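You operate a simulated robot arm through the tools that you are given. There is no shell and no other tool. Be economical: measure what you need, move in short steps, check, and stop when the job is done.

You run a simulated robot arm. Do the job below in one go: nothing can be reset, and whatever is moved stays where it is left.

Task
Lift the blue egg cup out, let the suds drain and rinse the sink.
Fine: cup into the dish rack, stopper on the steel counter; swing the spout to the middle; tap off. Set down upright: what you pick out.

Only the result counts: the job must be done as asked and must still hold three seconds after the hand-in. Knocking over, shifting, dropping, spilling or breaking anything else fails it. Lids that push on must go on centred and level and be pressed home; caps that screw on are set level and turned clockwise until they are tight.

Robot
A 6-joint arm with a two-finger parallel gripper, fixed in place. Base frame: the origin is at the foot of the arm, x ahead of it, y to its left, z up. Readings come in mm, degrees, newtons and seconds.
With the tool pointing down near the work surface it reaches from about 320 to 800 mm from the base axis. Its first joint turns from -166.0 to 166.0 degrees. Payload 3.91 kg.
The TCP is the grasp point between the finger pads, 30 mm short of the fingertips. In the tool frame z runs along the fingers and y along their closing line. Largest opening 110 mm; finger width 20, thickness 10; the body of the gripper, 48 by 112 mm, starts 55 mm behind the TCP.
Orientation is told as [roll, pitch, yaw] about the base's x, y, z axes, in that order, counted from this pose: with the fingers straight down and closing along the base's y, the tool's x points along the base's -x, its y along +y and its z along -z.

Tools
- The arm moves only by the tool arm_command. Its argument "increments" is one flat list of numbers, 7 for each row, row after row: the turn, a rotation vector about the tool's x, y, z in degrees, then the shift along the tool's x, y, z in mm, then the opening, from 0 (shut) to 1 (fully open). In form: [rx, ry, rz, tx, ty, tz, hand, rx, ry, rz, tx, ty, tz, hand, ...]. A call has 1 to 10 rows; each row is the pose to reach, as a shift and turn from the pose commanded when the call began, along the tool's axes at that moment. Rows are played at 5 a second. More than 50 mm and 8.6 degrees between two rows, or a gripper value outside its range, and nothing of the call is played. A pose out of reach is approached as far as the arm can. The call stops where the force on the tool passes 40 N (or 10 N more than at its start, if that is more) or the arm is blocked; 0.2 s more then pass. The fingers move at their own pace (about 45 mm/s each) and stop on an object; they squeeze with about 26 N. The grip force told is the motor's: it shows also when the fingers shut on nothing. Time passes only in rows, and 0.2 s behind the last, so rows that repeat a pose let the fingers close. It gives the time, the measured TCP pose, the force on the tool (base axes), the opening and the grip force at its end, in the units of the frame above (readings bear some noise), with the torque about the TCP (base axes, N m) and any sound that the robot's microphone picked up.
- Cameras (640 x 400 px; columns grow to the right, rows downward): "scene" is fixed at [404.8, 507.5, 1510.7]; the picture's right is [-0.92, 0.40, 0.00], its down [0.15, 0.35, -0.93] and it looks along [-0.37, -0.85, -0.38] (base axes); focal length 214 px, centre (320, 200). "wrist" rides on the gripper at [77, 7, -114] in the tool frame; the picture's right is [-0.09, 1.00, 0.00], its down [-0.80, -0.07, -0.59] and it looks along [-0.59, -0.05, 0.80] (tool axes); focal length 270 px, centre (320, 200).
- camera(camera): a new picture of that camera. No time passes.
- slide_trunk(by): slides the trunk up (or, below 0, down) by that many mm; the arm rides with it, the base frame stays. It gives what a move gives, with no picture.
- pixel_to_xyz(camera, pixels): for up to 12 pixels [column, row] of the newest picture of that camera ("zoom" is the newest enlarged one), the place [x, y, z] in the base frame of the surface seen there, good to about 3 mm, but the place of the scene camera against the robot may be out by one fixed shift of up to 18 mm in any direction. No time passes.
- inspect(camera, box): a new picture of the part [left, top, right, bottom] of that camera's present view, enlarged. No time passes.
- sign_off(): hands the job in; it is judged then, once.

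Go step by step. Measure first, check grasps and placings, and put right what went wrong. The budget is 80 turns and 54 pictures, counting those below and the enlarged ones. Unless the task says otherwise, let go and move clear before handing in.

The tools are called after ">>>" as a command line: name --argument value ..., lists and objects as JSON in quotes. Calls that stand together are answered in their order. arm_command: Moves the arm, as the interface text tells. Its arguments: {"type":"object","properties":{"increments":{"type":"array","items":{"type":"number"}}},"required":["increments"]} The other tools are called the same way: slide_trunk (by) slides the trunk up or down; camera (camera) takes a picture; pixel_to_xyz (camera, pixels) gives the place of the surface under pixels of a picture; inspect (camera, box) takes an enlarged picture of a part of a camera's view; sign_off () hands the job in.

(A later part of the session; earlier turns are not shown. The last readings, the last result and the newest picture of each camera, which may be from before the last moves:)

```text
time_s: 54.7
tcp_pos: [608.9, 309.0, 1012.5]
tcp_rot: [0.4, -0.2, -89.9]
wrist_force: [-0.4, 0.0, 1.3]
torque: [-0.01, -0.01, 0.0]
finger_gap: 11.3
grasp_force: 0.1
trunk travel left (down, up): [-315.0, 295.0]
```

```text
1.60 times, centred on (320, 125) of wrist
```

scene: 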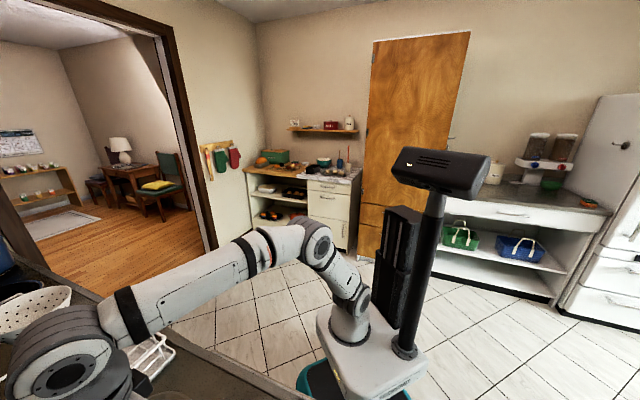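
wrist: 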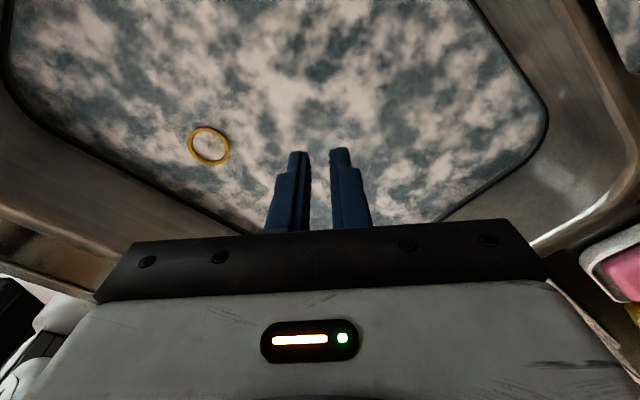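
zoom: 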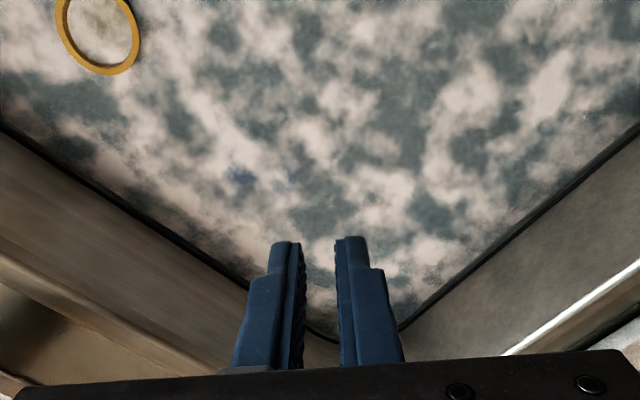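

Blue shows at zoom (245,175) and (287,178): the cup is lying there, so the rake had hit something else – the stopper. I'll measure the blue spots and repeat that rake slowly from (620,478).

>>> pixel_to_xyz --camera "zoom" --pixels '[[245, 175], [287, 178], [240, 165], [250, 190]]'

>>> arm_command --increments '[0, 0, 0, 45, 3, 0, 0.14, 0, 0, 0, 90, 6, 10, 0.14, 0, 0, 0, 135, 9, 50, 0.14, 0, 0, 0, 170, 11, 90, 0.14, 0, 0, 0, 170, 11, 130, 0.14, 0, 0, 0, 170, 11, 170, 0.14, 0, 0, 0, 170, 11, 205, 0.14, 0, 0, 0, 170, 11, 225, 0.14, 0, 0, 0, 170, 11, 235, 0.14]'

>>> arm_command --increments '[0, 0, 0, -8, 0, 0, 0.14, 0, 0, 0, -16, 0, 0, 0.14, 0, 0, 0, -24, 0, 0, 0.14, 0, 0, 0, -32, 0, 0, 0.14, 0, 0, 0, -40, 0, 0, 0.14, 0, 0, 0, -48, 0, 0, 0.14, 0, 0, 0, -56, 0, 0, 0.14, 0, 0, 0, -64, 0, 0, 0.14, 0, 0, 0, -72, 0, 0, 0.14, 0, 0, 0, -80, 0, 0, 0.14]'

```text
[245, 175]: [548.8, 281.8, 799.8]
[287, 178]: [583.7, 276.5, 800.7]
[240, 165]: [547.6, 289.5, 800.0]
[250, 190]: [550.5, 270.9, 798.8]
```

```text
refused: row 3 steps farther than a row can; nothing moved
```

```text
time_s: 56.9
tcp_pos: [607.3, 228.9, 1014.2]
tcp_rot: [0.6, -0.2, -89.8]
wrist_force: [-1.3, 0.0, 0.1]
torque: [-0.01, 0.01, 0.02]
finger_gap: 15.6
grasp_force: 0.0
trunk travel left (down, up): [-315.0, 295.0]
```

The first call was refused (step too long), so the second only moved in free air. I'll go to (620,478) at the right height in allowed steps.

>>> arm_command --increments '[0, 0, 0, 48, 3, 0, 0.14, 0, 0, 0, 96, 6, 0, 0.14, 0, 0, 0, 144, 9, 0, 0.14, 0, 0, 0, 192, 12, 0, 0.14, 0, 0, 0, 228, 13, 30, 0.14, 0, 0, 0, 250, 13, 74, 0.14, 0, 0, 0, 250, 13, 120, 0.14, 0, 0, 0, 250, 13, 166, 0.14, 0, 0, 0, 250, 13, 206, 0.14, 0, 0, 0, 250, 13, 234, 0.14]'

>>> arm_command --increments '[0, 0, 0, -8, 0, 3, 0.14, 0, 0, 0, -16, 0, 3, 0.14, 0, 0, 0, -24, 0, 3, 0.14, 0, 0, 0, -32, 0, 3, 0.14, 0, 0, 0, -40, 0, 3, 0.14, 0, 0, 0, -48, 0, 3, 0.14, 0, 0, 0, -56, 0, 3, 0.14, 0, 0, 0, -64, 0, 3, 0.14, 0, 0, 0, -72, 0, 3, 0.14, 0, 0, 0, -80, 0, 3, 0.14]'

```text
time_s: 59.3
tcp_pos: [645.0, 498.6, 890.9]
tcp_rot: [6.1, 4.4, -89.7]
wrist_force: [-0.7, 0.2, -0.5]
torque: [0.02, 0.02, 0.0]
finger_gap: 15.0
grasp_force: 0.1
out of reach, approached as far as the arm can: row 5, 6, 7, 8, 9, 10
trunk travel left (down, up): [-315.0, 295.0]
stopped in row 10: the arm was blocked; the commanded pose is now the measured one
```

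```text
time_s: 61.5
tcp_pos: [648.5, 419.3, 857.6]
tcp_rot: [4.7, 3.6, -89.7]
wrist_force: [0.4, 0.0, -0.9]
torque: [-0.01, 0.02, -0.03]
finger_gap: 15.2
grasp_force: 0.1
out of reach, approached as far as the arm can: row 1, 2, 3
trunk travel left (down, up): [-315.0, 295.0]
```

That high far point was out of reach and tilted the tool. I'll level it, go lower nearer in, then check.

>>> arm_command --increments '[1.6, -1.2, 0, 5, -7, 0, 0.14, 3.2, -2.4, 0, 10, -14, 10, 0.14, 4.7, -3.6, 0, 15, -22, 25, 0.14, 4.7, -3.6, 0, 21, -28, 50, 0.14]'

```text
time_s: 62.5
tcp_pos: [624.0, 444.4, 808.3]
tcp_rot: [0.0, -0.1, -89.9]
wrist_force: [0.6, -0.1, 0.9]
torque: [0.01, 0.02, -0.02]
finger_gap: 15.2
grasp_force: 0.0
trunk travel left (down, up): [-315.0, 295.0]
```

Levelled at (624,444,808). Move back to y≈485, lower to tip ≈747, and rake slowly toward −y.

>>> arm_command --increments '[0, 0, 0, 20, -4, 0, 0.14, 0, 0, 0, 40, -4, 0, 0.14, 0, 0, 0, 40, -4, 20, 0.14, 0, 0, 0, 40, -4, 31, 0.14, 0, 0, 0, 30, -4, 31, 0.14, 0, 0, 0, 20, -4, 31, 0.14, 0, 0, 0, 10, -4, 31, 0.14, 0, 0, 0, 0, -4, 31, 0.14, 0, 0, 0, -10, -4, 31, 0.14, 0, 0, 0, -20, -4, 31, 0.14]'

```text
time_s: 64.2
tcp_pos: [618.2, 458.6, 784.4]
tcp_rot: [0.6, 0.8, -89.7]
wrist_force: [-4.4, 7.7, 7.7]
torque: [-0.1, -0.14, 0.13]
finger_gap: 13.2
grasp_force: 0.0
trunk travel left (down, up): [-315.0, 295.0]
stopped in row 8: the force on the tool passed its limit at 48 N (the readings are from after the stop); the commanded pose is now the measured one
```

Both stops point to contact on the right finger's outer corner, high up at z≈787 – a tall narrow fixed thing (stopper post) near (640,442), just missed by earlier closings. I'll straddle that point.

>>> arm_command --increments '[0, 0, 0, 10, 0, 0, 0.14, 0, 0, 0, 10, 0, -25, 0.3, 0.6, -0.8, 0, 10, 0, -52, 0.6, 0.6, -0.8, 0, -4, 12, -52, 0.6, 0.6, -0.8, 0, -17, 24, -52, 0.6, 0.6, -0.8, 0, -17, 24, -52, 0.6, 0.6, -0.8, 0, -17, 24, -40, 0.6, 0.6, -0.8, 0, -17, 24, -28, 0.6, 0.6, -0.8, 0, -17, 24, -18, 0.6, 0.6, -0.8, 0, -17, 24, -10, 0.6]'

>>> arm_command --increments '[0, 0, 0, 0, 0, 0, 0.4, 0, 0, 0, 0, 0, 0, 0.2, 0, 0, 0, 0, 0, 0, 0.1, 0, 0, 0, 0, 0, 0, 0, 0, 0, 0, 0, 0, 0, 0, 0, 0, 0, 0, 0, 0, 0]'

```text
time_s: 66.4
tcp_pos: [642.4, 439.9, 792.0]
tcp_rot: [-0.1, -0.2, -89.7]
wrist_force: [-0.7, 0.3, 0.7]
torque: [0.01, 0.02, -0.01]
finger_gap: 65.8
grasp_force: 0.0
trunk travel left (down, up): [-315.0, 295.0]
```

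```text
time_s: 67.8
tcp_pos: [644.0, 440.1, 792.5]
tcp_rot: [0.0, -0.1, -89.8]
wrist_force: [9.0, 1.9, 5.4]
torque: [0.06, -0.3, -0.08]
finger_gap: 22.5
grasp_force: 26.1
trunk travel left (down, up): [-315.0, 295.0]
```

Caught something 22.5 mm wide. Pull straight up gently.

>>> arm_command --increments '[0, 0, 0, 0, 0, -5, 0, 0, 0, 0, 0, 0, -12, 0, 0, 0, 0, 0, 0, -22, 0, 0, 0, 0, 0, 0, -35, 0, 0, 0, 0, 0, 0, -50, 0, 0, 0, 0, 0, 0, -60, 0]'

>>> camera --camera "wrist"

```text
time_s: 69.2
tcp_pos: [643.6, 440.0, 851.0]
tcp_rot: [0.0, -0.2, -89.7]
wrist_force: [0.7, 0.2, -1.2]
torque: [0.01, -0.02, 0.04]
finger_gap: 22.5
grasp_force: 26.1
trunk travel left (down, up): [-315.0, 295.0]
```

```text
22 pictures are left
```

wrist: 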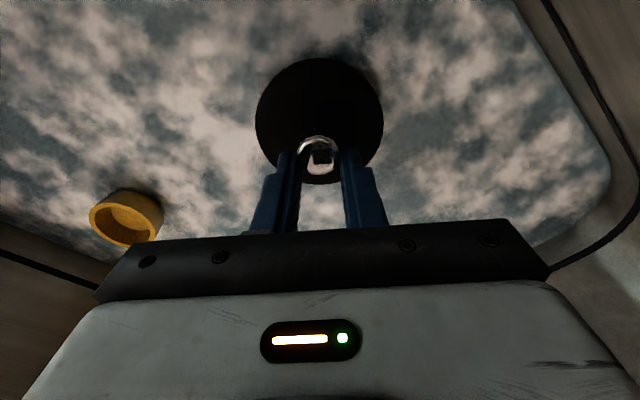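

I have the black stopper by its ring, hanging level, and the suds are draining. I'll carry it up and left over the sink toward the free steel counter near (230,588).

>>> arm_command --increments '[0, 0, 0, 0, 0, -45, 0, 0, 0, 0, -8, -25, -82, 0, 0, 0, 0, -20, -55, -118, 0, 0, 0, 0, -35, -84, -150, 0, 0, 0, -5, -15, -128, -150, 0, 0, 0, -10, 5, -172, -150, 0, 0, 0, -15, 25, -216, -150, 0, 0, 0, -20, 45, -260, -150, 0, 0, 0, -25, 68, -304, -150, 0, 0, 0, -30, 90, -345, -150, 0]'

>>> camera --camera "wrist"

```text
time_s: 71.4
tcp_pos: [295.7, 525.7, 1000.5]
tcp_rot: [-0.1, -0.1, -59.6]
wrist_force: [0.8, 0.0, -0.3]
torque: [-0.03, -0.01, 0.01]
finger_gap: 22.3
grasp_force: 26.4
trunk travel left (down, up): [-315.0, 295.0]
```

```text
21 pictures are left
```

wrist: 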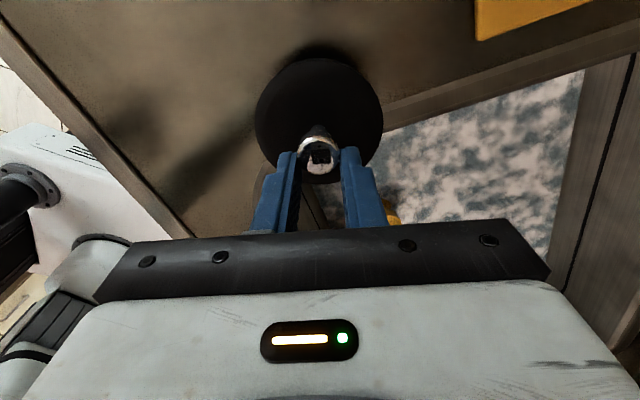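

Steel counter is open at (200,60); I'll measure the counter, disc, rim and front edge.

>>> pixel_to_xyz --camera "wrist" --pixels '[[200, 60], [200, 130], [100, 110], [400, 95], [478, 38], [320, 80], [258, 110], [382, 110], [320, 62], [300, 20], [130, 40]]'

```text
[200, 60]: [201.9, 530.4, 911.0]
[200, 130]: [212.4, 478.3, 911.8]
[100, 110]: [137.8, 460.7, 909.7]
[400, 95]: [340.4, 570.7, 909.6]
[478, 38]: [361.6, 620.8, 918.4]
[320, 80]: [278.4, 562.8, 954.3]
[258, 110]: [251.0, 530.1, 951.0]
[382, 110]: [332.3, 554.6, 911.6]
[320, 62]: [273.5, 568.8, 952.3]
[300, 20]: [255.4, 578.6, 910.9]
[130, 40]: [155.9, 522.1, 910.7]
```

Counter at z≈911, disc top 47 mm below the TCP. I'll move over (215,550) and lower in small steps until contact.

>>> arm_command --increments '[0, 0, 0, 31, -29, 0, 0, 0, 0, 0, 62, -58, 0, 0, 0, 0, 0, 62, -58, 12, 0, 0, 0, 0, 62, -58, 20, 0, 0, 0, 0, 62, -58, 25, 0, 0, 0, 0, 62, -58, 28, 0, 0, 0, 0, 62, -58, 31, 0, 0, 0, 0, 62, -58, 33, 0, 0, 0, 0, 62, -58, 35, 0]'

```text
time_s: 73.4
tcp_pos: [215.9, 550.5, 972.8]
tcp_rot: [0.4, 0.4, -59.7]
wrist_force: [4.1, 7.5, 39.1]
torque: [0.4, 0.0, 0.0]
finger_gap: 22.5
grasp_force: 26.5
trunk travel left (down, up): [-315.0, 295.0]
```

Contact with the counter (39 N at TCP 973). Ease off, open, and rise clear.

>>> arm_command --increments '[0, 0, 0, 0, 0, -5, 0, 0, 0, 0, 0, 0, -6, 0, 0, 0, 0, 0, 0, -6, 0.3, 0, 0, 0, 0, 0, -6, 0.5, 0, 0, 0, 0, 0, -6, 0.5, 0, 0, 0, 0, 0, -30, 0.5, 0, 0, 0, 0, 0, -70, 0.5, 0, 0, 0, 0, 0, -110, 0.5]'

>>> camera --camera "wrist"

```text
time_s: 75.2
tcp_pos: [216.4, 552.5, 1076.7]
tcp_rot: [-0.1, 0.1, -59.7]
wrist_force: [0.0, -0.8, 0.5]
torque: [0.0, 0.0, -0.03]
finger_gap: 54.8
grasp_force: 0.0
trunk travel left (down, up): [-315.0, 295.0]
```

```text
20 pictures are left
```

wrist: 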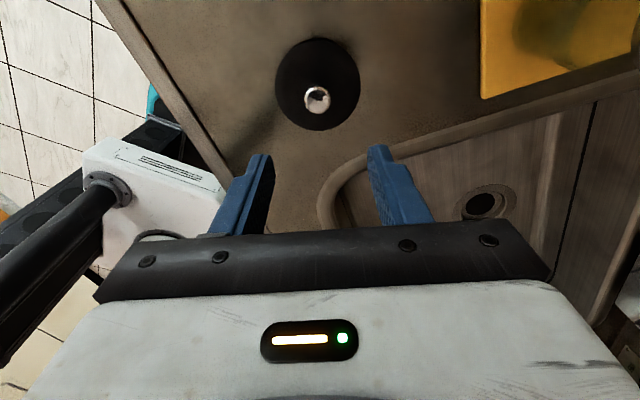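

The stopper stands flat on the counter and the sink has drained (drain hole at (487,203)). Next, look for the blue cup in the empty sink.

>>> arm_command --increments '[0, 0, 4, -41, 20, 3, 0.6, 0, 0, 8, -82, 41, 6, 0.7, 0, 0, 12, -123, 62, 9, 0.8, 0, 0, 16, -164, 83, 12, 0.9, 0, 0, 20, -205, 104, 15, 1, 0, 0, 24, -246, 125, 18, 1, 0, 0, 28, -287, 146, 21, 1, 0, 0, 30, -328, 167, 24, 1, 0, 0, 30, -365, 185, 27, 1]'

>>> camera --camera "wrist"

```text
time_s: 77.2
tcp_pos: [561.1, 331.2, 1049.4]
tcp_rot: [0.0, -0.1, -89.7]
wrist_force: [-0.1, -0.1, -0.4]
torque: [0.0, 0.0, 0.0]
finger_gap: 110.0
grasp_force: 0.1
trunk travel left (down, up): [-315.0, 295.0]
```

```text
19 pictures are left
```

wrist: 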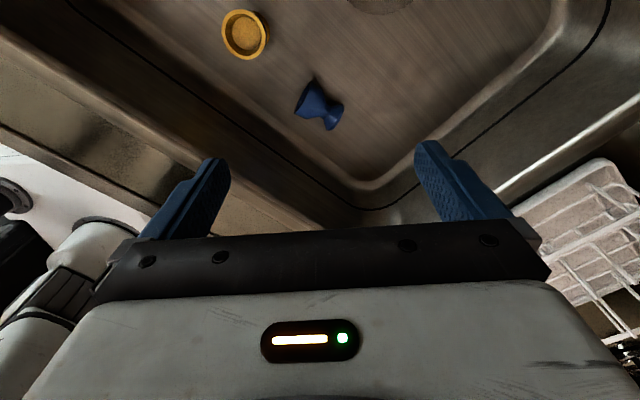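

The drained sink shows the blue cup lying at (318,103) and the yellow cup upright at (245,35). I'll enlarge the blue cup and measure it.

>>> inspect --camera "wrist" --box '[270, 70, 366, 130]'

>>> pixel_to_xyz --camera "zoom" --pixels '[[200, 220], [290, 130], [340, 220], [420, 250], [380, 320], [470, 200], [250, 310], [170, 230], [290, 60], [410, 390], [430, 180], [120, 330]]'

```text
6.67 times, centred on (318, 100) of wrist
```

zoom: 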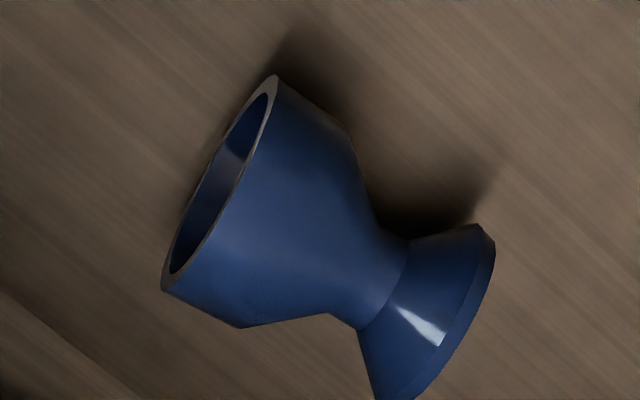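

```text
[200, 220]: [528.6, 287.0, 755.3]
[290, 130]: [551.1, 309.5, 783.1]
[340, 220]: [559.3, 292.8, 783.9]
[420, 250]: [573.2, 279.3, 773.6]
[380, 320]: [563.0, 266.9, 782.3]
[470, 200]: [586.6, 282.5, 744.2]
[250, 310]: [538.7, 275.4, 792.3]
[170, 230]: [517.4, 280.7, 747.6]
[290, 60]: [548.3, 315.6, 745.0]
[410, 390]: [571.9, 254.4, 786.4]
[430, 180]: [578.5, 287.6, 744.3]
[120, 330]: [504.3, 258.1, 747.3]
```

The blue cup lies with its rim centre near (534,299) and foot near (579,266), axis direction about −35°. Before grasping I'll view the dish rack to plan the placing.

>>> arm_command --increments '[0, 0, -8, -17, 15, -5, 1, 0, 0, -16, -34, 30, -10, 1, 0, 0, -24, -51, 45, -15, 1, 0, 0, -32, -68, 60, -20, 1, 0, 0, -40, -85, 75, -20, 1, 0, 0, -45, -101, 89, -20, 1]'

>>> camera --camera "wrist"

```text
time_s: 78.6
tcp_pos: [652.1, 230.3, 1069.9]
tcp_rot: [0.0, 0.1, -44.7]
wrist_force: [-0.1, -0.8, 1.0]
torque: [-0.01, -0.01, 0.02]
finger_gap: 109.9
grasp_force: 0.0
trunk travel left (down, up): [-315.0, 295.0]
```

```text
17 pictures are left
```

wrist: 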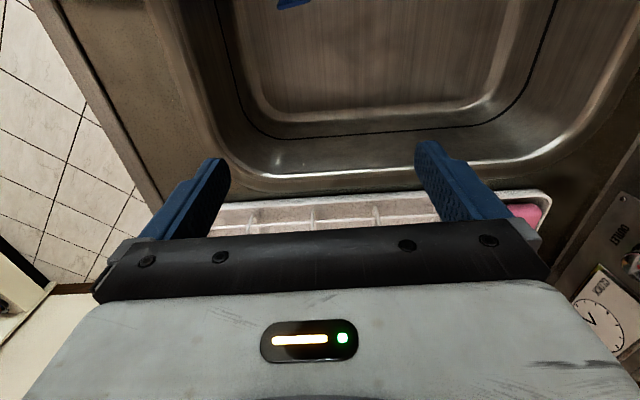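

The rack is just hidden behind the gripper; tilt forward 32° to see it.

>>> arm_command --increments '[0, -8, 0, 0, 0, 0, 1, 0, -16, 0, 0, 0, 0, 1, 0, -24, 0, 0, 0, 0, 1, 0, -32, 0, 0, 0, 0, 1]'

>>> camera --camera "wrist"

```text
time_s: 79.6
tcp_pos: [650.9, 230.6, 1069.6]
tcp_rot: [-0.1, -32.2, -44.5]
wrist_force: [-0.4, -1.3, 0.1]
torque: [-0.04, 0.0, 0.01]
finger_gap: 109.8
grasp_force: 0.0
trunk travel left (down, up): [-315.0, 295.0]
```

```text
16 pictures are left
```

wrist: 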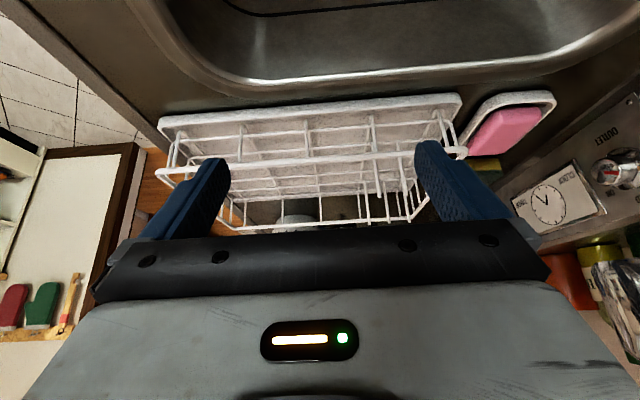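

>>> inspect --camera "wrist" --box '[150, 80, 490, 292]'

>>> pixel_to_xyz --camera "wrist" --pixels '[[170, 122], [455, 100], [160, 172], [462, 152], [300, 165], [275, 130], [330, 150], [345, 130], [235, 228], [410, 218], [400, 170], [275, 172]]'

```text
1.88 times, centred on (320, 186) of wrist
```

zoom: 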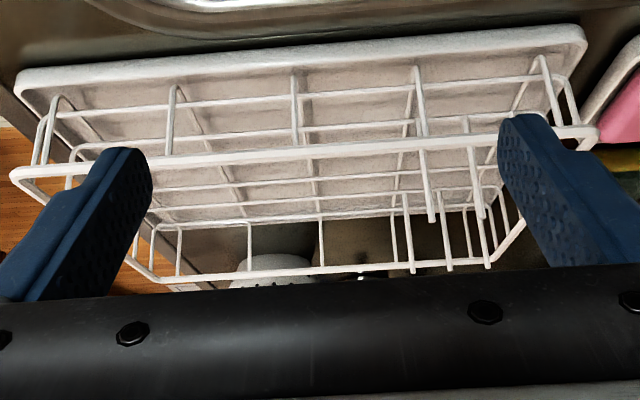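

```text
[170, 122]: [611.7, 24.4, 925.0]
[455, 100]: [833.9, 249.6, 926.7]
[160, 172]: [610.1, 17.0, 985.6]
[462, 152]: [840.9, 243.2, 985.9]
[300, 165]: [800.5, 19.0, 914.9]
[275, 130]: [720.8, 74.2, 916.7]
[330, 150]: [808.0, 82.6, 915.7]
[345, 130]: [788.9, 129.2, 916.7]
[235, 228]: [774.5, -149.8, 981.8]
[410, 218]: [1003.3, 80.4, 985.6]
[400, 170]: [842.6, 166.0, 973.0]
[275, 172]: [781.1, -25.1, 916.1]
```

The rack is a basket: rim z≈985, corners (610,17), (841,243), (1003,80), (774,−150). I need the heights and spacing of the floor wires, so I'll enlarge its near-left part.

>>> inspect --camera "wrist" --box '[225, 95, 385, 195]'

```text
4.00 times, centred on (305, 145) of wrist
```

zoom: 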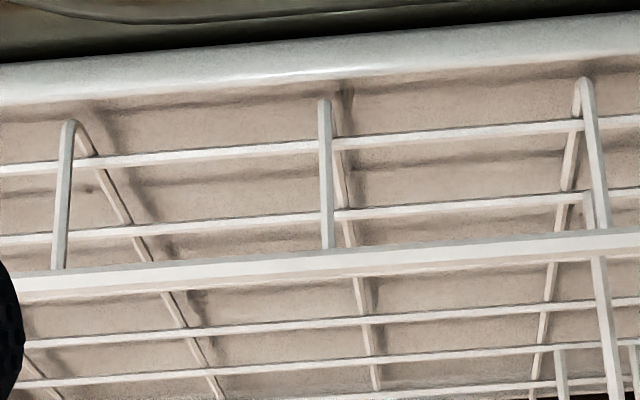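

>>> pixel_to_xyz --camera "zoom" --pixels '[[200, 156], [200, 228], [250, 326], [250, 366], [120, 215], [175, 310], [345, 190], [358, 290], [260, 190], [260, 345], [440, 281], [430, 207]]'

```text
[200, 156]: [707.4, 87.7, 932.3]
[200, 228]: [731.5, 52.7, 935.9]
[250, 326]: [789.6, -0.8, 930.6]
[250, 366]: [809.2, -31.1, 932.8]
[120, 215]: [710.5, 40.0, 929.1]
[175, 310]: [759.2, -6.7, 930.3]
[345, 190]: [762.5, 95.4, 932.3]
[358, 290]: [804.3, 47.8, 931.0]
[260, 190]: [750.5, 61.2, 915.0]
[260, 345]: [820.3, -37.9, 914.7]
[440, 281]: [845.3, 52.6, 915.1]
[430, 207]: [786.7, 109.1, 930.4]
```

Floor wires are at z≈932 (long wires every ~39 mm, a cross-wire line through (714,37)), so I'll aim the cup's foot at the crossing (714,37). First I re-orient for a tilted grasp: level, move over the sink and turn the tool round.

>>> arm_command --increments '[0, 8, 0, 0, 0, 0, 1, 0, 16, 0, 0, 0, 0, 1, 0, 24, 0, 0, 0, 0, 1, 0, 32.2, 0, 0, 0, 0, 1]'

>>> arm_command --increments '[0, 0, -8.5, 13, 0, 2, 1, 0, 0, -17, 26, 0, 4, 1, 0, 0, -25.5, 38, 0, 6, 1, 0, 0, -34, 51, 0, 8, 1, 0, 0, -42.5, 64, 0, 10, 1, 0, 0, -51, 77, 0, 12, 1, 0, 0, -59.5, 90, 0, 14, 1, 0, 0, -68, 102, 0, 16, 1, 0, 0, -76.5, 115, 0, 18, 1, 0, 0, -85, 128, 0, 20, 1]'

>>> arm_command --increments '[0, 0, -8.5, 0, 0, 0, 1, 0, 0, -17, 0, 0, 0, 1, 0, 0, -25.5, 0, 0, 0, 1, 0, 0, -34, 0, 0, 0, 1, 0, 0, -42.5, 0, 0, 0, 1, 0, 0, -51, 0, 0, 0, 1, 0, 0, -59.5, 0, 0, 0, 1, 0, 0, -68, 0, 0, 0, 1, 0, 0, -76.5, 0, 0, 0, 1, 0, 0, -85, 0, 0, 0, 1]'

```text
time_s: 80.6
tcp_pos: [650.7, 230.0, 1069.9]
tcp_rot: [-0.1, 0.3, -44.7]
wrist_force: [-0.4, -0.2, 0.2]
torque: [-0.02, -0.03, 0.01]
finger_gap: 109.9
grasp_force: 0.0
trunk travel left (down, up): [-315.0, 295.0]
```

```text
time_s: 82.8
tcp_pos: [560.4, 319.7, 1051.6]
tcp_rot: [0.2, 0.3, 40.5]
wrist_force: [-0.3, 0.2, 0.1]
torque: [-0.02, 0.0, -0.01]
finger_gap: 110.1
grasp_force: 0.0
trunk travel left (down, up): [-315.0, 295.0]
```

```text
time_s: 85.0
tcp_pos: [559.0, 319.4, 1050.0]
tcp_rot: [0.2, -0.2, 125.6]
wrist_force: [0.1, -0.9, -0.2]
torque: [-0.01, 0.02, -0.02]
finger_gap: 110.1
grasp_force: 0.1
trunk travel left (down, up): [-315.0, 295.0]
```

Turn the rest to yaw 144.6°, then pitch +45°, and check the view (the camera will look almost straight down).

>>> arm_command --increments '[0, 0, -8, 0, 0, 0, 1, 0, 0, -16, 0, 0, 0, 1, 0, 0, -19, 0, 0, 0, 1]'

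>>> arm_command --increments '[0, 8, 0, 0, 0, 0, 0.9, 0, 16, 0, 0, 0, 0, 0.8, 0, 24, 0, 0, 0, 0, 0.7, 0, 32, 0, 0, 0, 0, 0.7, 0, 40, 0, 0, 0, 0, 0.7, 0, 45, 0, 0, 0, 0, 0.7]'

>>> camera --camera "wrist"

```text
time_s: 85.8
tcp_pos: [559.1, 320.0, 1050.1]
tcp_rot: [0.2, -0.2, 144.4]
wrist_force: [-0.4, 0.0, -0.4]
torque: [-0.02, 0.01, 0.02]
finger_gap: 110.0
grasp_force: 0.0
trunk travel left (down, up): [-315.0, 295.0]
```

```text
time_s: 87.2
tcp_pos: [560.4, 320.3, 1051.3]
tcp_rot: [0.1, 45.0, 144.4]
wrist_force: [-0.5, -0.8, -0.6]
torque: [0.0, 0.02, -0.01]
finger_gap: 77.0
grasp_force: 0.1
trunk travel left (down, up): [-315.0, 295.0]
```

```text
13 pictures are left
```

wrist: 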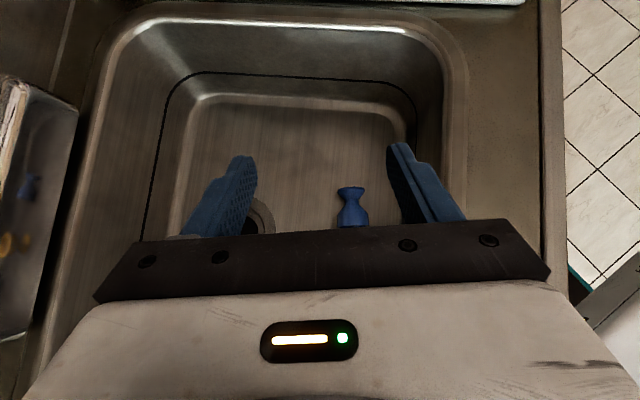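

The cup appears at (350,190–228), foot up-image, well aligned with the tool. Measure its points.

>>> inspect --camera "wrist" --box '[312, 175, 392, 225]'

>>> pixel_to_xyz --camera "wrist" --pixels '[[350, 189], [350, 195], [350, 202], [350, 210], [350, 220], [342, 218], [360, 218], [351, 225], [341, 189], [361, 189]]'

```text
8.00 times, centred on (352, 200) of wrist
```

zoom: 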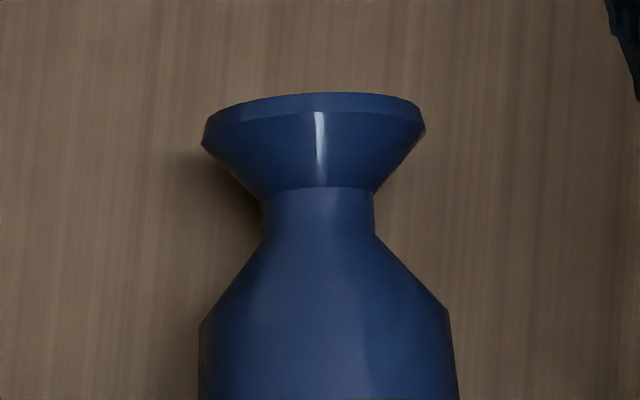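

```text
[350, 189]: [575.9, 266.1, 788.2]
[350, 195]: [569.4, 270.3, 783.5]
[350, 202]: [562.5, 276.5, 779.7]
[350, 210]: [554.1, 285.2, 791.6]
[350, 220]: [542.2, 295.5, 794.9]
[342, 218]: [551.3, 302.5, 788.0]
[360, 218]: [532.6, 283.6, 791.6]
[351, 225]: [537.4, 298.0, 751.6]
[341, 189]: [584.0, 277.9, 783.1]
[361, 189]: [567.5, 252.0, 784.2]
```

Cup axis is near −38°, bowl top z≈793. I'll trim yaw by −6.4° for wall clearance, then descend tilted so that the pads straddle the bowl near the rim (TCP target (539,296,775)).

>>> arm_command --increments '[-4.5, 0, 4.5, 0, 0, 0, 0.6]'

>>> arm_command --increments '[0, 0, 0, -21, 22, 21, 0.6, 0, 0, 0, -53, 33, 53, 0.6, 0, 0, 0, -88, 33, 88, 0.6, 0, 0, 0, -122, 33, 122, 0.6, 0, 0, 0, -150, 33, 150, 0.6, 0, 0, 0, -168, 33, 168, 0.6, 0, 0, 0, -180, 33, 180, 0.6, 0, 0, 0, -188, 33, 188, 0.6, 0, 0, 0, -192, 33, 192, 0.6, 0, 0, 0, -195, 33, 195, 0.6]'

>>> camera --camera "wrist"

```text
time_s: 87.6
tcp_pos: [560.0, 320.2, 1049.6]
tcp_rot: [0.2, 44.8, 138.0]
wrist_force: [0.2, -0.1, -0.5]
torque: [0.01, 0.0, -0.03]
finger_gap: 65.8
grasp_force: 0.2
trunk travel left (down, up): [-315.0, 295.0]
```

```text
time_s: 89.7
tcp_pos: [538.9, 296.2, 783.2]
tcp_rot: [-0.8, 45.0, 137.2]
wrist_force: [3.5, -2.0, 11.5]
torque: [0.9, 0.7, -0.13]
finger_gap: 66.3
grasp_force: 0.1
trunk travel left (down, up): [-315.0, 295.0]
stopped in row 10: the force on the tool passed its limit at 44 N (the readings are from after the stop); the commanded pose is now the measured one
```

```text
11 pictures are left
```

wrist: 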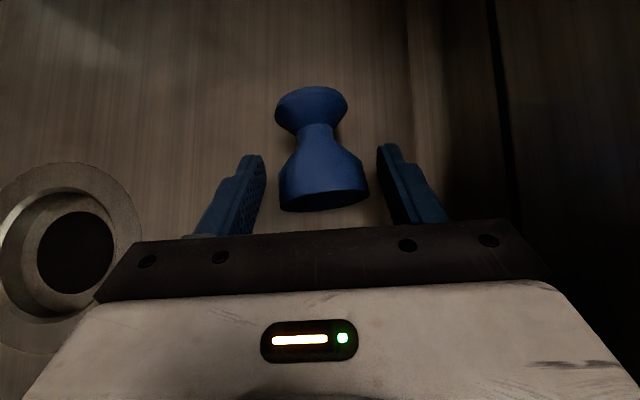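

The arm stopped at z 783: torque says something ~107 mm behind touches – the yellow cup's rim, so no lower. The bowl is already well between the pads, so I'll ease up 3 mm and close.

>>> arm_command --increments '[0, 0, 0, 2, 0, -2, 0.6, 0, 0, 0, 2.5, 0, -2.5, 0.5, 0, 0, 0, 2.5, 0, -2.5, 0.4, 0, 0, 0, 2.5, 0, -2.5, 0.3, 0, 0, 0, 2.5, 0, -2.5, 0.3, 0, 0, 0, 2.5, 0, -2.5, 0.3]'

>>> camera --camera "wrist"

```text
time_s: 91.1
tcp_pos: [538.1, 296.2, 783.1]
tcp_rot: [-0.5, 45.0, 137.4]
wrist_force: [0.0, 0.1, 0.0]
torque: [0.0, 0.04, -0.01]
finger_gap: 48.9
grasp_force: 26.5
trunk travel left (down, up): [-315.0, 295.0]
```

```text
10 pictures are left
```

wrist: 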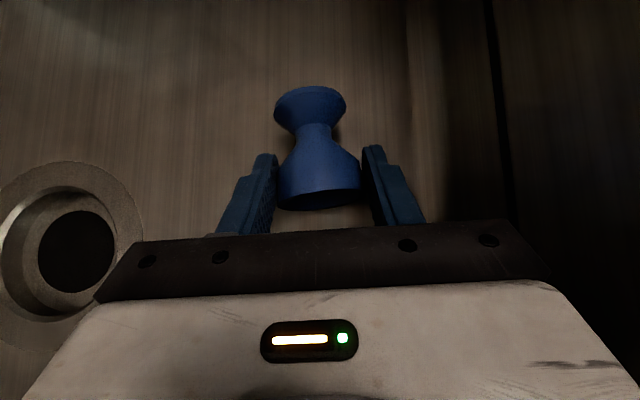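

Gripped at 48.9 mm with no load. Lift vertically, slowly at first.

>>> arm_command --increments '[0, 0, 0, 5, 0, -5, 0.3, 0, 0, 0, 12, 0, -12, 0.3, 0, 0, 0, 24, 0, -24, 0.3, 0, 0, 0, 40, 0, -40, 0.3, 0, 0, 0, 60, 0, -60, 0.3, 0, 0, 0, 85, 0, -85, 0.3, 0, 0, 0, 115, 0, -115, 0.3, 0, 0, 0, 145, 0, -145, 0.3, 0, 0, 0, 175, 0, -175, 0.3, 0, 0, 0, 200, 0, -200, 0.3]'

>>> camera --camera "wrist"

```text
time_s: 93.3
tcp_pos: [537.6, 295.2, 1066.3]
tcp_rot: [-0.3, 45.0, 137.6]
wrist_force: [-0.4, 0.0, -0.8]
torque: [-0.01, 0.0, 0.0]
finger_gap: 48.6
grasp_force: 26.0
trunk travel left (down, up): [-315.0, 295.0]
```

```text
9 pictures are left
```

wrist: 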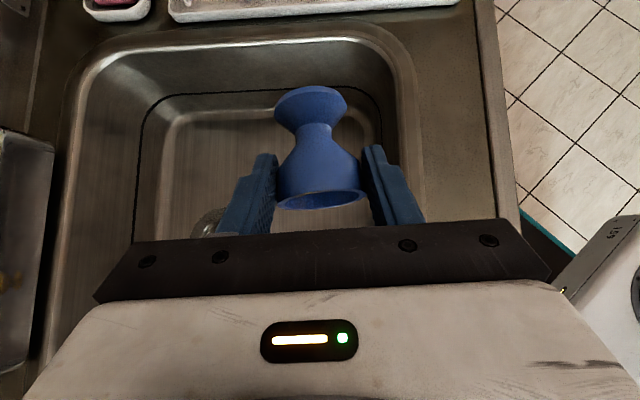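

The cup is held. I'll measure points along it to know its tilt relative to the tool.

>>> pixel_to_xyz --camera "wrist" --pixels '[[311, 92], [312, 105], [314, 128], [317, 150], [319, 165], [320, 180], [320, 190], [278, 112], [345, 108], [279, 195], [362, 188]]'

```text
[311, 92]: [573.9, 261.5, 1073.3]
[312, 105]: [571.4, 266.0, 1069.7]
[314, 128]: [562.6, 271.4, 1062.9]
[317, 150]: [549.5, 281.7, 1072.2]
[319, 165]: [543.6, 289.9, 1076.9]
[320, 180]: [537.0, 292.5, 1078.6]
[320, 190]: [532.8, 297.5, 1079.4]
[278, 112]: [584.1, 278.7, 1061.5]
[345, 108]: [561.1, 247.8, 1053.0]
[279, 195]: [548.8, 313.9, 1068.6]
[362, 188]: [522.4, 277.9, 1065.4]
```

Cup axis is 3° foot-down relative to horizontal, so 87° of turn is needed. I'll level the tool (half of it), then swing yaw from 137.6° to 25° while moving toward the rack.

>>> arm_command --increments '[0, -8, 0, 0, 0, 0, 0.3, 0, -16, 0, 0, 0, 0, 0.3, 0, -24, 0, 0, 0, 0, 0.3, 0, -32, 0, 0, 0, 0, 0.3, 0, -40, 0, 0, 0, 0, 0.3, 0, -45, 0, 0, 0, 0, 0.3]'

>>> arm_command --increments '[0, 0, 8.5, 23, 10, -2, 0.3, 0, 0, 17, 47, 21, -4, 0.3, 0, 0, 25.5, 70, 31, -6, 0.3, 0, 0, 34, 94, 42, -8, 0.3, 0, 0, 42.5, 117, 52, -10, 0.3, 0, 0, 51, 140, 63, -12, 0.3, 0, 0, 59.5, 164, 73, -14, 0.3, 0, 0, 68, 187, 84, -14, 0.3, 0, 0, 76.5, 211, 94, -14, 0.3, 0, 0, 85, 234, 105, -14, 0.3]'

>>> arm_command --increments '[0, 0, 8, 0, 0, 0, 0.3, 0, 0, 16, 0, 0, 0, 0.3, 0, 0, 24, 0, 0, 0, 0.3, 0, 0, 27.6, 0, 0, 0, 0.3]'

>>> arm_command --increments '[0, -8, 0, 0, 0, 0, 0.3, 0, -16, 0, 0, 0, 0, 0.3, 0, -24, 0, 0, 0, 0, 0.3, 0, -32, 0, 0, 0, 0, 0.3, 0, -40, 0, 0, 0, 0, 0.3, 0, -42, 0, 0, 0, 0, 0.3]'

>>> camera --camera "wrist"

```text
time_s: 94.7
tcp_pos: [537.7, 295.5, 1066.8]
tcp_rot: [-0.4, -0.1, 137.8]
wrist_force: [0.2, 0.4, -0.7]
torque: [0.02, 0.02, -0.01]
finger_gap: 48.4
grasp_force: 26.5
trunk travel left (down, up): [-315.0, 295.0]
```

```text
time_s: 96.9
tcp_pos: [640.2, 59.1, 1079.7]
tcp_rot: [-0.1, -0.3, 52.6]
wrist_force: [-0.1, 0.9, -0.7]
torque: [-0.03, 0.01, 0.01]
finger_gap: 48.4
grasp_force: 25.9
trunk travel left (down, up): [-315.0, 295.0]
```

```text
time_s: 97.9
tcp_pos: [641.4, 60.5, 1080.8]
tcp_rot: [0.2, -0.3, 25.0]
wrist_force: [-0.3, 0.4, -0.4]
torque: [-0.01, 0.04, -0.02]
finger_gap: 48.6
grasp_force: 26.2
trunk travel left (down, up): [-315.0, 295.0]
```

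```text
time_s: 99.3
tcp_pos: [640.7, 60.0, 1079.4]
tcp_rot: [0.2, -42.4, 25.1]
wrist_force: [-0.4, 0.2, -0.4]
torque: [0.03, 0.01, -0.01]
finger_gap: 48.4
grasp_force: 26.8
trunk travel left (down, up): [-315.0, 295.0]
```

```text
8 pictures are left
```

wrist: 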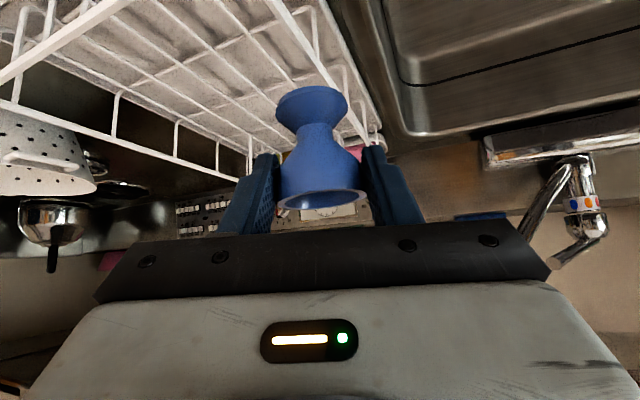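

The cup looks upright in front of the rack view; verify verticality from its points.

>>> pixel_to_xyz --camera "wrist" --pixels '[[311, 92], [312, 103], [319, 165], [320, 180], [320, 190], [280, 105], [345, 102], [281, 190], [360, 183], [303, 195], [345, 192]]'

```text
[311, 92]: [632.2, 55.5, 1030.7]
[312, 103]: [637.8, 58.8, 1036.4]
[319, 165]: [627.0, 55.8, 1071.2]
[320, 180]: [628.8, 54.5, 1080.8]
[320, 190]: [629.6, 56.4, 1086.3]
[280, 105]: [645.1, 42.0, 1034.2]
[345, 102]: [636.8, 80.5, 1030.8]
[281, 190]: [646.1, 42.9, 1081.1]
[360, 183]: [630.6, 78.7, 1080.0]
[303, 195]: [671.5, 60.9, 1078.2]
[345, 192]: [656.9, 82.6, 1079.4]
```

The cup is vertical within 2°, foot bottom ≈50 mm below TCP, axis 12 mm ahead. I'll move over the wire crossing (715,37) and lower.

>>> arm_command --increments '[0, 0, 0, -17, -26, 15, 0.3, 0, 0, 0, -33.4, -52.5, 30.5, 0.3, 0, 0, 0, -18, -52.5, 47, 0.3, 0, 0, 0, -3.1, -52.5, 63.7, 0.3, 0, 0, 0, 17.1, -52.5, 85.9, 0.3, 0, 0, 0, 25.9, -52.5, 95.4, 0.3, 0, 0, 0, 28, -52.5, 97.7, 0.3]'

>>> inspect --camera "wrist" --box '[200, 30, 440, 180]'

```text
time_s: 100.9
tcp_pos: [703.0, 32.6, 988.6]
tcp_rot: [0.2, -42.2, 25.1]
wrist_force: [0.0, -0.6, -0.3]
torque: [-0.04, 0.0, 0.0]
finger_gap: 48.1
grasp_force: 25.6
trunk travel left (down, up): [-315.0, 295.0]
```

```text
2.67 times, centred on (320, 105) of wrist
```

zoom: 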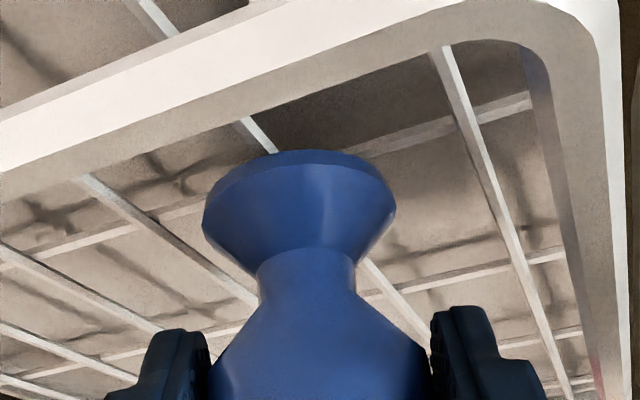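

The foot sits right above the wire crossing (zoom ≈(285,175)) a few mm up. Lower the last millimetres gently.

>>> arm_command --increments '[0, 0, 0, 1.35, 0, 1.5, 0.3, 0, 0, 0, 2.7, 0, 2.95, 0.3, 0, 0, 0, 3.4, 0, 3.7, 0.3, 0, 0, 0, 4, 0, 4.4, 0.3]'

```text
time_s: 101.9
tcp_pos: [702.3, 31.8, 986.0]
tcp_rot: [0.0, -42.7, 25.1]
wrist_force: [2.9, -5.1, 16.5]
torque: [-0.01, -0.13, -0.06]
finger_gap: 48.3
grasp_force: 25.9
trunk travel left (down, up): [-315.0, 295.0]
```

Contact at 16 N. Ease off 2.5 mm, open slowly, and back out along the tool axis.

>>> arm_command --increments '[0, 0, 0, -1.7, 0, -1.85, 0.3, 0, 0, 0, -1.7, 0, -1.85, 0.46, 0, 0, 0, -1.7, 0, -1.85, 0.5, 0, 0, 0, -1.7, 0, -1.85, 0.58, 0, 0, 0, -1.7, 0, -1.85, 0.62, 0, 0, 0, -1.7, 0, -10, 0.62, 0, 0, 0, -1.7, 0, -25, 0.62, 0, 0, 0, -1.7, 0, -50, 0.62, 0, 0, 0, -1.7, 0, -85, 0.62, 0, 0, 0, -1.7, 0, -120, 0.62]'

>>> camera --camera "wrist"

```text
time_s: 104.1
tcp_pos: [629.9, -2.9, 1073.1]
tcp_rot: [0.2, -42.3, 25.1]
wrist_force: [0.8, -0.1, -0.5]
torque: [0.01, 0.01, -0.03]
finger_gap: 68.4
grasp_force: 0.1
trunk travel left (down, up): [-315.0, 295.0]
```

```text
6 pictures are left
```

wrist: 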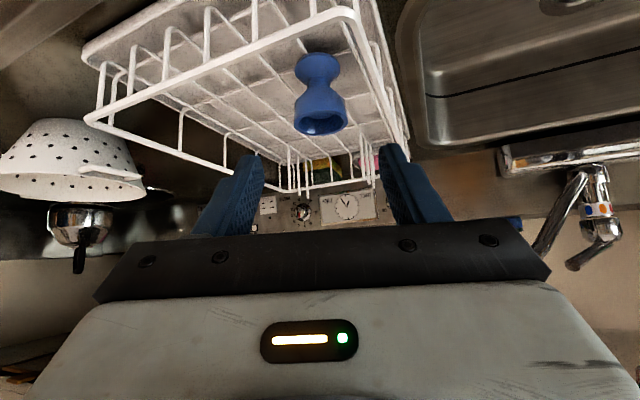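

The blue cup stands upright in the rack at (320,93). Next the tap: I'll raise the trunk 150 mm for reach and take stock of the pose.

>>> slide_trunk --by 150

>>> inspect --camera "wrist" --box '[330, 0, 640, 194]'

```text
time_s: 105.9
tcp_pos: [630.7, -2.2, 1223.2]
tcp_rot: [0.3, -42.2, 25.1]
wrist_force: [-0.4, 0.4, 0.1]
torque: [-0.01, -0.02, -0.03]
finger_gap: 68.2
grasp_force: 0.0
trunk travel left (down, up): [-465.0, 145.0]
```

```text
2.06 times, centred on (485, 97) of wrist
```

zoom: 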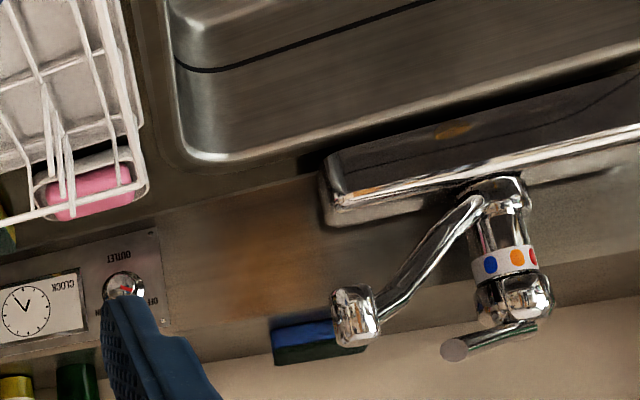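

This view shows spout nozzle (355,315), tube and lever (455,348)→(535,325). Measure them exactly.

>>> pixel_to_xyz --camera "zoom" --pixels '[[355, 300], [355, 335], [350, 292], [375, 320], [392, 300], [415, 262], [440, 235], [470, 207], [455, 348], [495, 336], [530, 325], [512, 265]]'

```text
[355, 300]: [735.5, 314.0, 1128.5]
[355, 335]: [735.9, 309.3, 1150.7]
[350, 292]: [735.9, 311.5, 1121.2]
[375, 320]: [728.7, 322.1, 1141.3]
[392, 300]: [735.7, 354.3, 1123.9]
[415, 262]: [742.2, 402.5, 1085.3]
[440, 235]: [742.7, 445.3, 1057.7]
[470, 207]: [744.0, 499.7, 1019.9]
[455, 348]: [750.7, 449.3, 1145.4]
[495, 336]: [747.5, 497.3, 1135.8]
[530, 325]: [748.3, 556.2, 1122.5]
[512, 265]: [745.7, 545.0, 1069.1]
```

Nozzle at (740,312), z 1118–1152; tube at (736,354,1124); lever tip (750,449,1145). I'll raise the trunk 100 more, pitch to −25°, and go above the far side of the spout with closed fingers.

>>> slide_trunk --by 100

>>> arm_command --increments '[0, 8.5, 0, 0, 0, 0, 0.2, 0, 17, 0, 0, 0, 0, 0]'

>>> arm_command --increments '[0, 0, 0, -23, 28, 23, 0, 0, 0, 0, -46, 57, 46, 0, 0, 0, 0, -69, 85, 69, 0, 0, 0, 0, -92, 114, 92, 0, 0, 0, 0, -115, 142, 115, 0, 0, 0, 0, -138, 170, 138, 0, 0, 0, 0, -161, 199, 161, 0, 0, 0, 0, -184, 227, 184, 0, 0, 0, 0, -207.7, 256, 208.3, 0]'

```text
time_s: 107.2
tcp_pos: [631.1, -1.7, 1323.5]
tcp_rot: [0.2, -42.3, 25.1]
wrist_force: [0.4, -0.7, 0.1]
torque: [-0.01, 0.03, -0.01]
finger_gap: 68.0
grasp_force: 0.0
trunk travel left (down, up): [-565.0, 45.0]
```

```text
time_s: 107.8
tcp_pos: [631.5, -1.4, 1321.0]
tcp_rot: [0.2, -25.1, 25.2]
wrist_force: [0.8, -0.2, 0.1]
torque: [-0.01, 0.01, 0.01]
finger_gap: 16.2
grasp_force: 0.1
trunk travel left (down, up): [-565.0, 45.0]
```

```text
time_s: 109.8
tcp_pos: [772.1, 349.1, 1220.9]
tcp_rot: [0.1, -25.2, 25.2]
wrist_force: [0.0, 0.6, 0.1]
torque: [-0.02, -0.02, 0.0]
finger_gap: 0.0
grasp_force: 26.1
trunk travel left (down, up): [-565.0, 45.0]
```

In position above the far side. Descend 90 mm behind the spout tube.

>>> arm_command --increments '[0, 0, 0, 12.8, 0, 27.2, 0, 0, 0, 0, 25.5, 0, 54.3, 0, 0, 0, 0, 34, 0, 72.4, 0, 0, 0, 0, 38.7, 0, 82.4, 0]'

>>> camera --camera "wrist"

```text
time_s: 110.8
tcp_pos: [771.4, 347.0, 1133.9]
tcp_rot: [0.2, -25.3, 25.2]
wrist_force: [-0.5, -0.3, -0.3]
torque: [0.01, -0.01, 0.0]
finger_gap: 0.0
grasp_force: 26.1
trunk travel left (down, up): [-565.0, 45.0]
```

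```text
4 pictures are left
```

wrist: 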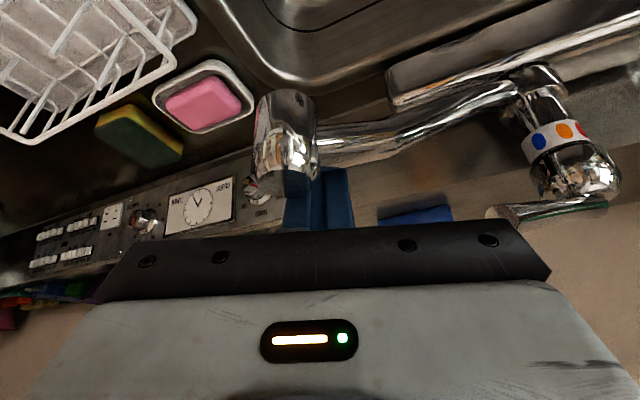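

The fingers are behind the spout tube next to the nozzle (320,195). Now drag it along the arc toward −132°.

>>> arm_command --increments '[0, 0, 0, 23.2, 12.4, -11, 0, 0, 0, 0, 37.3, 21.4, -17.6, 0, 0, 0, 0, 50.7, 31.6, -24, 0, 0, 0, 0, 63.1, 43, -29.8, 0, 0, 0, 0, 74.7, 55.6, -35.3, 0, 0, 0, 0, 85.1, 69.4, -40.2, 0, 0, 0, 0, 94.5, 84, -44.7, 0, 0, 0, 0, 102.7, 99.6, -48.6, 0]'

>>> camera --camera "wrist"

```text
time_s: 112.6
tcp_pos: [627.1, 389.2, 1134.1]
tcp_rot: [0.1, -25.3, 25.2]
wrist_force: [1.6, 1.9, 0.3]
torque: [0.02, 0.01, -0.05]
finger_gap: 0.1
grasp_force: 25.6
trunk travel left (down, up): [-565.0, 45.0]
```

```text
3 pictures are left
```

wrist: 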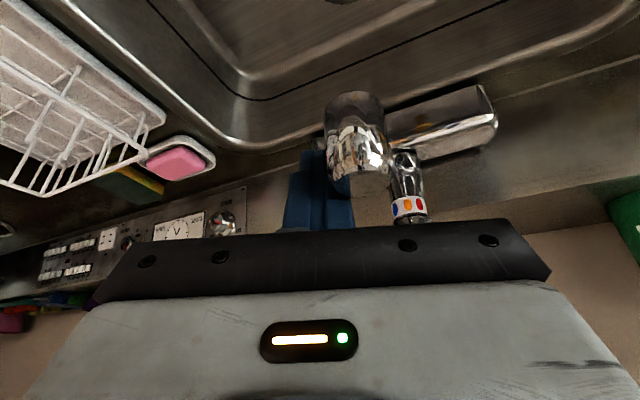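

The spout has swung along; measure the nozzle and column to get its angle.

>>> pixel_to_xyz --camera "wrist" --pixels '[[355, 110], [355, 140], [355, 165], [332, 140], [380, 145], [405, 165], [410, 205], [400, 190], [330, 2]]'

```text
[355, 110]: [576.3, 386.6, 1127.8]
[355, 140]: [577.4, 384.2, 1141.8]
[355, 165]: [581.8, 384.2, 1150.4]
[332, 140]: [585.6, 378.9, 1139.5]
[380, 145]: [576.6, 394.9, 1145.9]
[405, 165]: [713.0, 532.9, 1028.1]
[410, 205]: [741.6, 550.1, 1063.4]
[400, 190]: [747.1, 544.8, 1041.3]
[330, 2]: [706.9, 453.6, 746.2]
```

The spout is at about −135°; the sink's middle line needs ≈−137°. Nudge 8 mm more, then back off and rise.

>>> arm_command --increments '[0, 0, 0, 1.2, 3.8, -0.5, 0, 0, 0, 0, 2.35, 7.6, -1.1, 0, 0, 0, 0, 2.35, 7.6, -1.1, 0, 0, 0, 0, -1, -4, 0.5, 0, 0, 0, 0, -4.6, -18, 2.2, 0, 0, 0, 0, -22, -18, -38, 0, 0, 0, 0, -44, -18, -82, 0, 0, 0, 0, -60, -18, -120, 0]'

```text
time_s: 114.4
tcp_pos: [636.9, 373.6, 1267.5]
tcp_rot: [0.2, -25.3, 25.3]
wrist_force: [0.1, -0.5, -0.1]
torque: [-0.03, 0.02, 0.01]
finger_gap: 0.1
grasp_force: 25.5
trunk travel left (down, up): [-565.0, 45.0]
```

Next, the lever. I'll reorient: heading 0°, pitch −45°, then roll 90° so the fingers can fork the lever from above and below.

>>> arm_command --increments '[2.7, 0, 5.7, 0, 0, 0, 0.2, 5.4, 0, 11.4, 0, 0, 0, 0.3, 8.1, 0, 17.1, 0, 0, 0, 0.4, 10.8, 0, 22.9, 0, 0, 0, 0.5]'

>>> arm_command --increments '[0, -7, 0, 0, 0, 0, 0.5, 0, -14, 0, 0, 0, 0, 0.5, 0, -19.7, 0, 0, 0, 0, 0.5]'

>>> arm_command --increments '[0, 0, -8.5, 0, 0, 0, 0.5, 0, 0, -17, 0, 0, 0, 0.5, 0, 0, -25.5, 0, 0, 0, 0.5, 0, 0, -34, 0, 0, 0, 0.5, 0, 0, -42.5, 0, 0, 0, 0.5, 0, 0, -51, 0, 0, 0, 0.5, 0, 0, -59.5, 0, 0, 0, 0.5, 0, 0, -68, 0, 0, 0, 0.5, 0, 0, -76.5, 0, 0, 0, 0.5, 0, 0, -85, 0, 0, 0, 0.5]'

>>> arm_command --increments '[0, 0, -5, 0, 0, 0, 0.5]'

```text
time_s: 115.4
tcp_pos: [638.5, 374.6, 1266.5]
tcp_rot: [0.1, -25.3, -0.1]
wrist_force: [0.4, -0.1, -0.5]
torque: [-0.02, 0.04, 0.01]
finger_gap: 54.9
grasp_force: 0.1
trunk travel left (down, up): [-565.0, 45.0]
```

```text
time_s: 116.2
tcp_pos: [636.1, 374.6, 1268.0]
tcp_rot: [0.2, -45.0, -0.2]
wrist_force: [1.4, 0.2, 0.0]
torque: [-0.02, -0.02, -0.03]
finger_gap: 55.0
grasp_force: 0.0
trunk travel left (down, up): [-565.0, 45.0]
```

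```text
time_s: 118.4
tcp_pos: [636.4, 374.1, 1266.7]
tcp_rot: [-44.8, -3.7, 86.5]
wrist_force: [0.0, -0.6, -0.2]
torque: [-0.03, -0.01, -0.02]
finger_gap: 55.1
grasp_force: 0.1
trunk travel left (down, up): [-565.0, 45.0]
```

```text
time_s: 118.8
tcp_pos: [636.3, 375.0, 1266.8]
tcp_rot: [-44.9, -0.1, 90.0]
wrist_force: [0.4, 0.1, 0.4]
torque: [0.0, 0.05, 0.01]
finger_gap: 55.0
grasp_force: 0.2
trunk travel left (down, up): [-565.0, 45.0]
```

Orientation is right. Approach: move to a stand-off, then slide along the finger direction until the lever (751,466,1138) lies between the pads.

>>> arm_command --increments '[0, 0, 0, -30, 3, 17, 0.5, 0, 0, 0, -60, 6, 34, 0.5, 0, 0, 0, -91, 9.9, 52.3, 0.5, 0, 0, 0, -91, 9.9, 85, 0.5, 0, 0, 0, -91, 9.9, 115, 0.5, 0, 0, 0, -91, 9.9, 145, 0.5, 0, 0, 0, -91, 9.9, 165, 0.5]'

>>> camera --camera "wrist"

```text
time_s: 120.4
tcp_pos: [746.7, 466.0, 1142.4]
tcp_rot: [-44.9, -0.1, 89.9]
wrist_force: [0.1, 0.2, -0.1]
torque: [0.0, 0.0, 0.0]
finger_gap: 55.1
grasp_force: 0.1
trunk travel left (down, up): [-565.0, 45.0]
```

```text
2 pictures are left
```

wrist: 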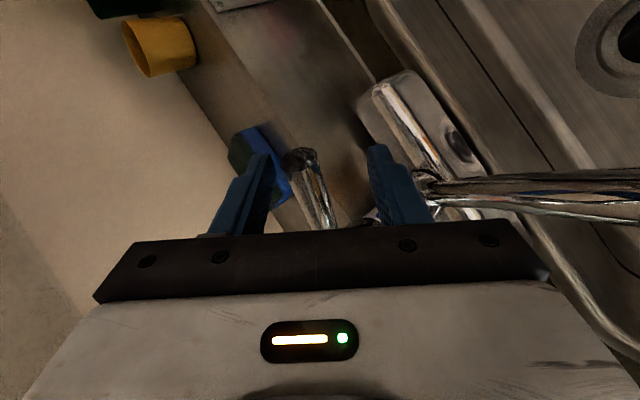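

The lever lies between the pads (tip at (300,157)). I'll narrow the fingers to a loose fork and lift it about 30 mm, listening for water.

>>> arm_command --increments '[0, 0, 0, 0, 0, 0, 0.3, 0, 0, 0, 0, 0, 0, 0.2, 0, 0, 0, 0, 0, 0, 0.2, 0, 0, 0, 0, -4, -4, 0.2, 0, 0, 0, 0, -8, -8, 0.2, 0, 0, 0, 0, -12, -12, 0.2, 0, 0, 0, 0, -17, -17, 0.2, 0, 0, 0, 0, -22, -22, 0.2]'

```text
time_s: 122.2
tcp_pos: [746.0, 465.2, 1175.8]
tcp_rot: [-44.9, -0.2, 90.0]
wrist_force: [-0.5, 0.4, -0.6]
torque: [0.0, 0.04, 0.09]
finger_gap: 23.3
grasp_force: 4.5
trunk travel left (down, up): [-565.0, 45.0]
```

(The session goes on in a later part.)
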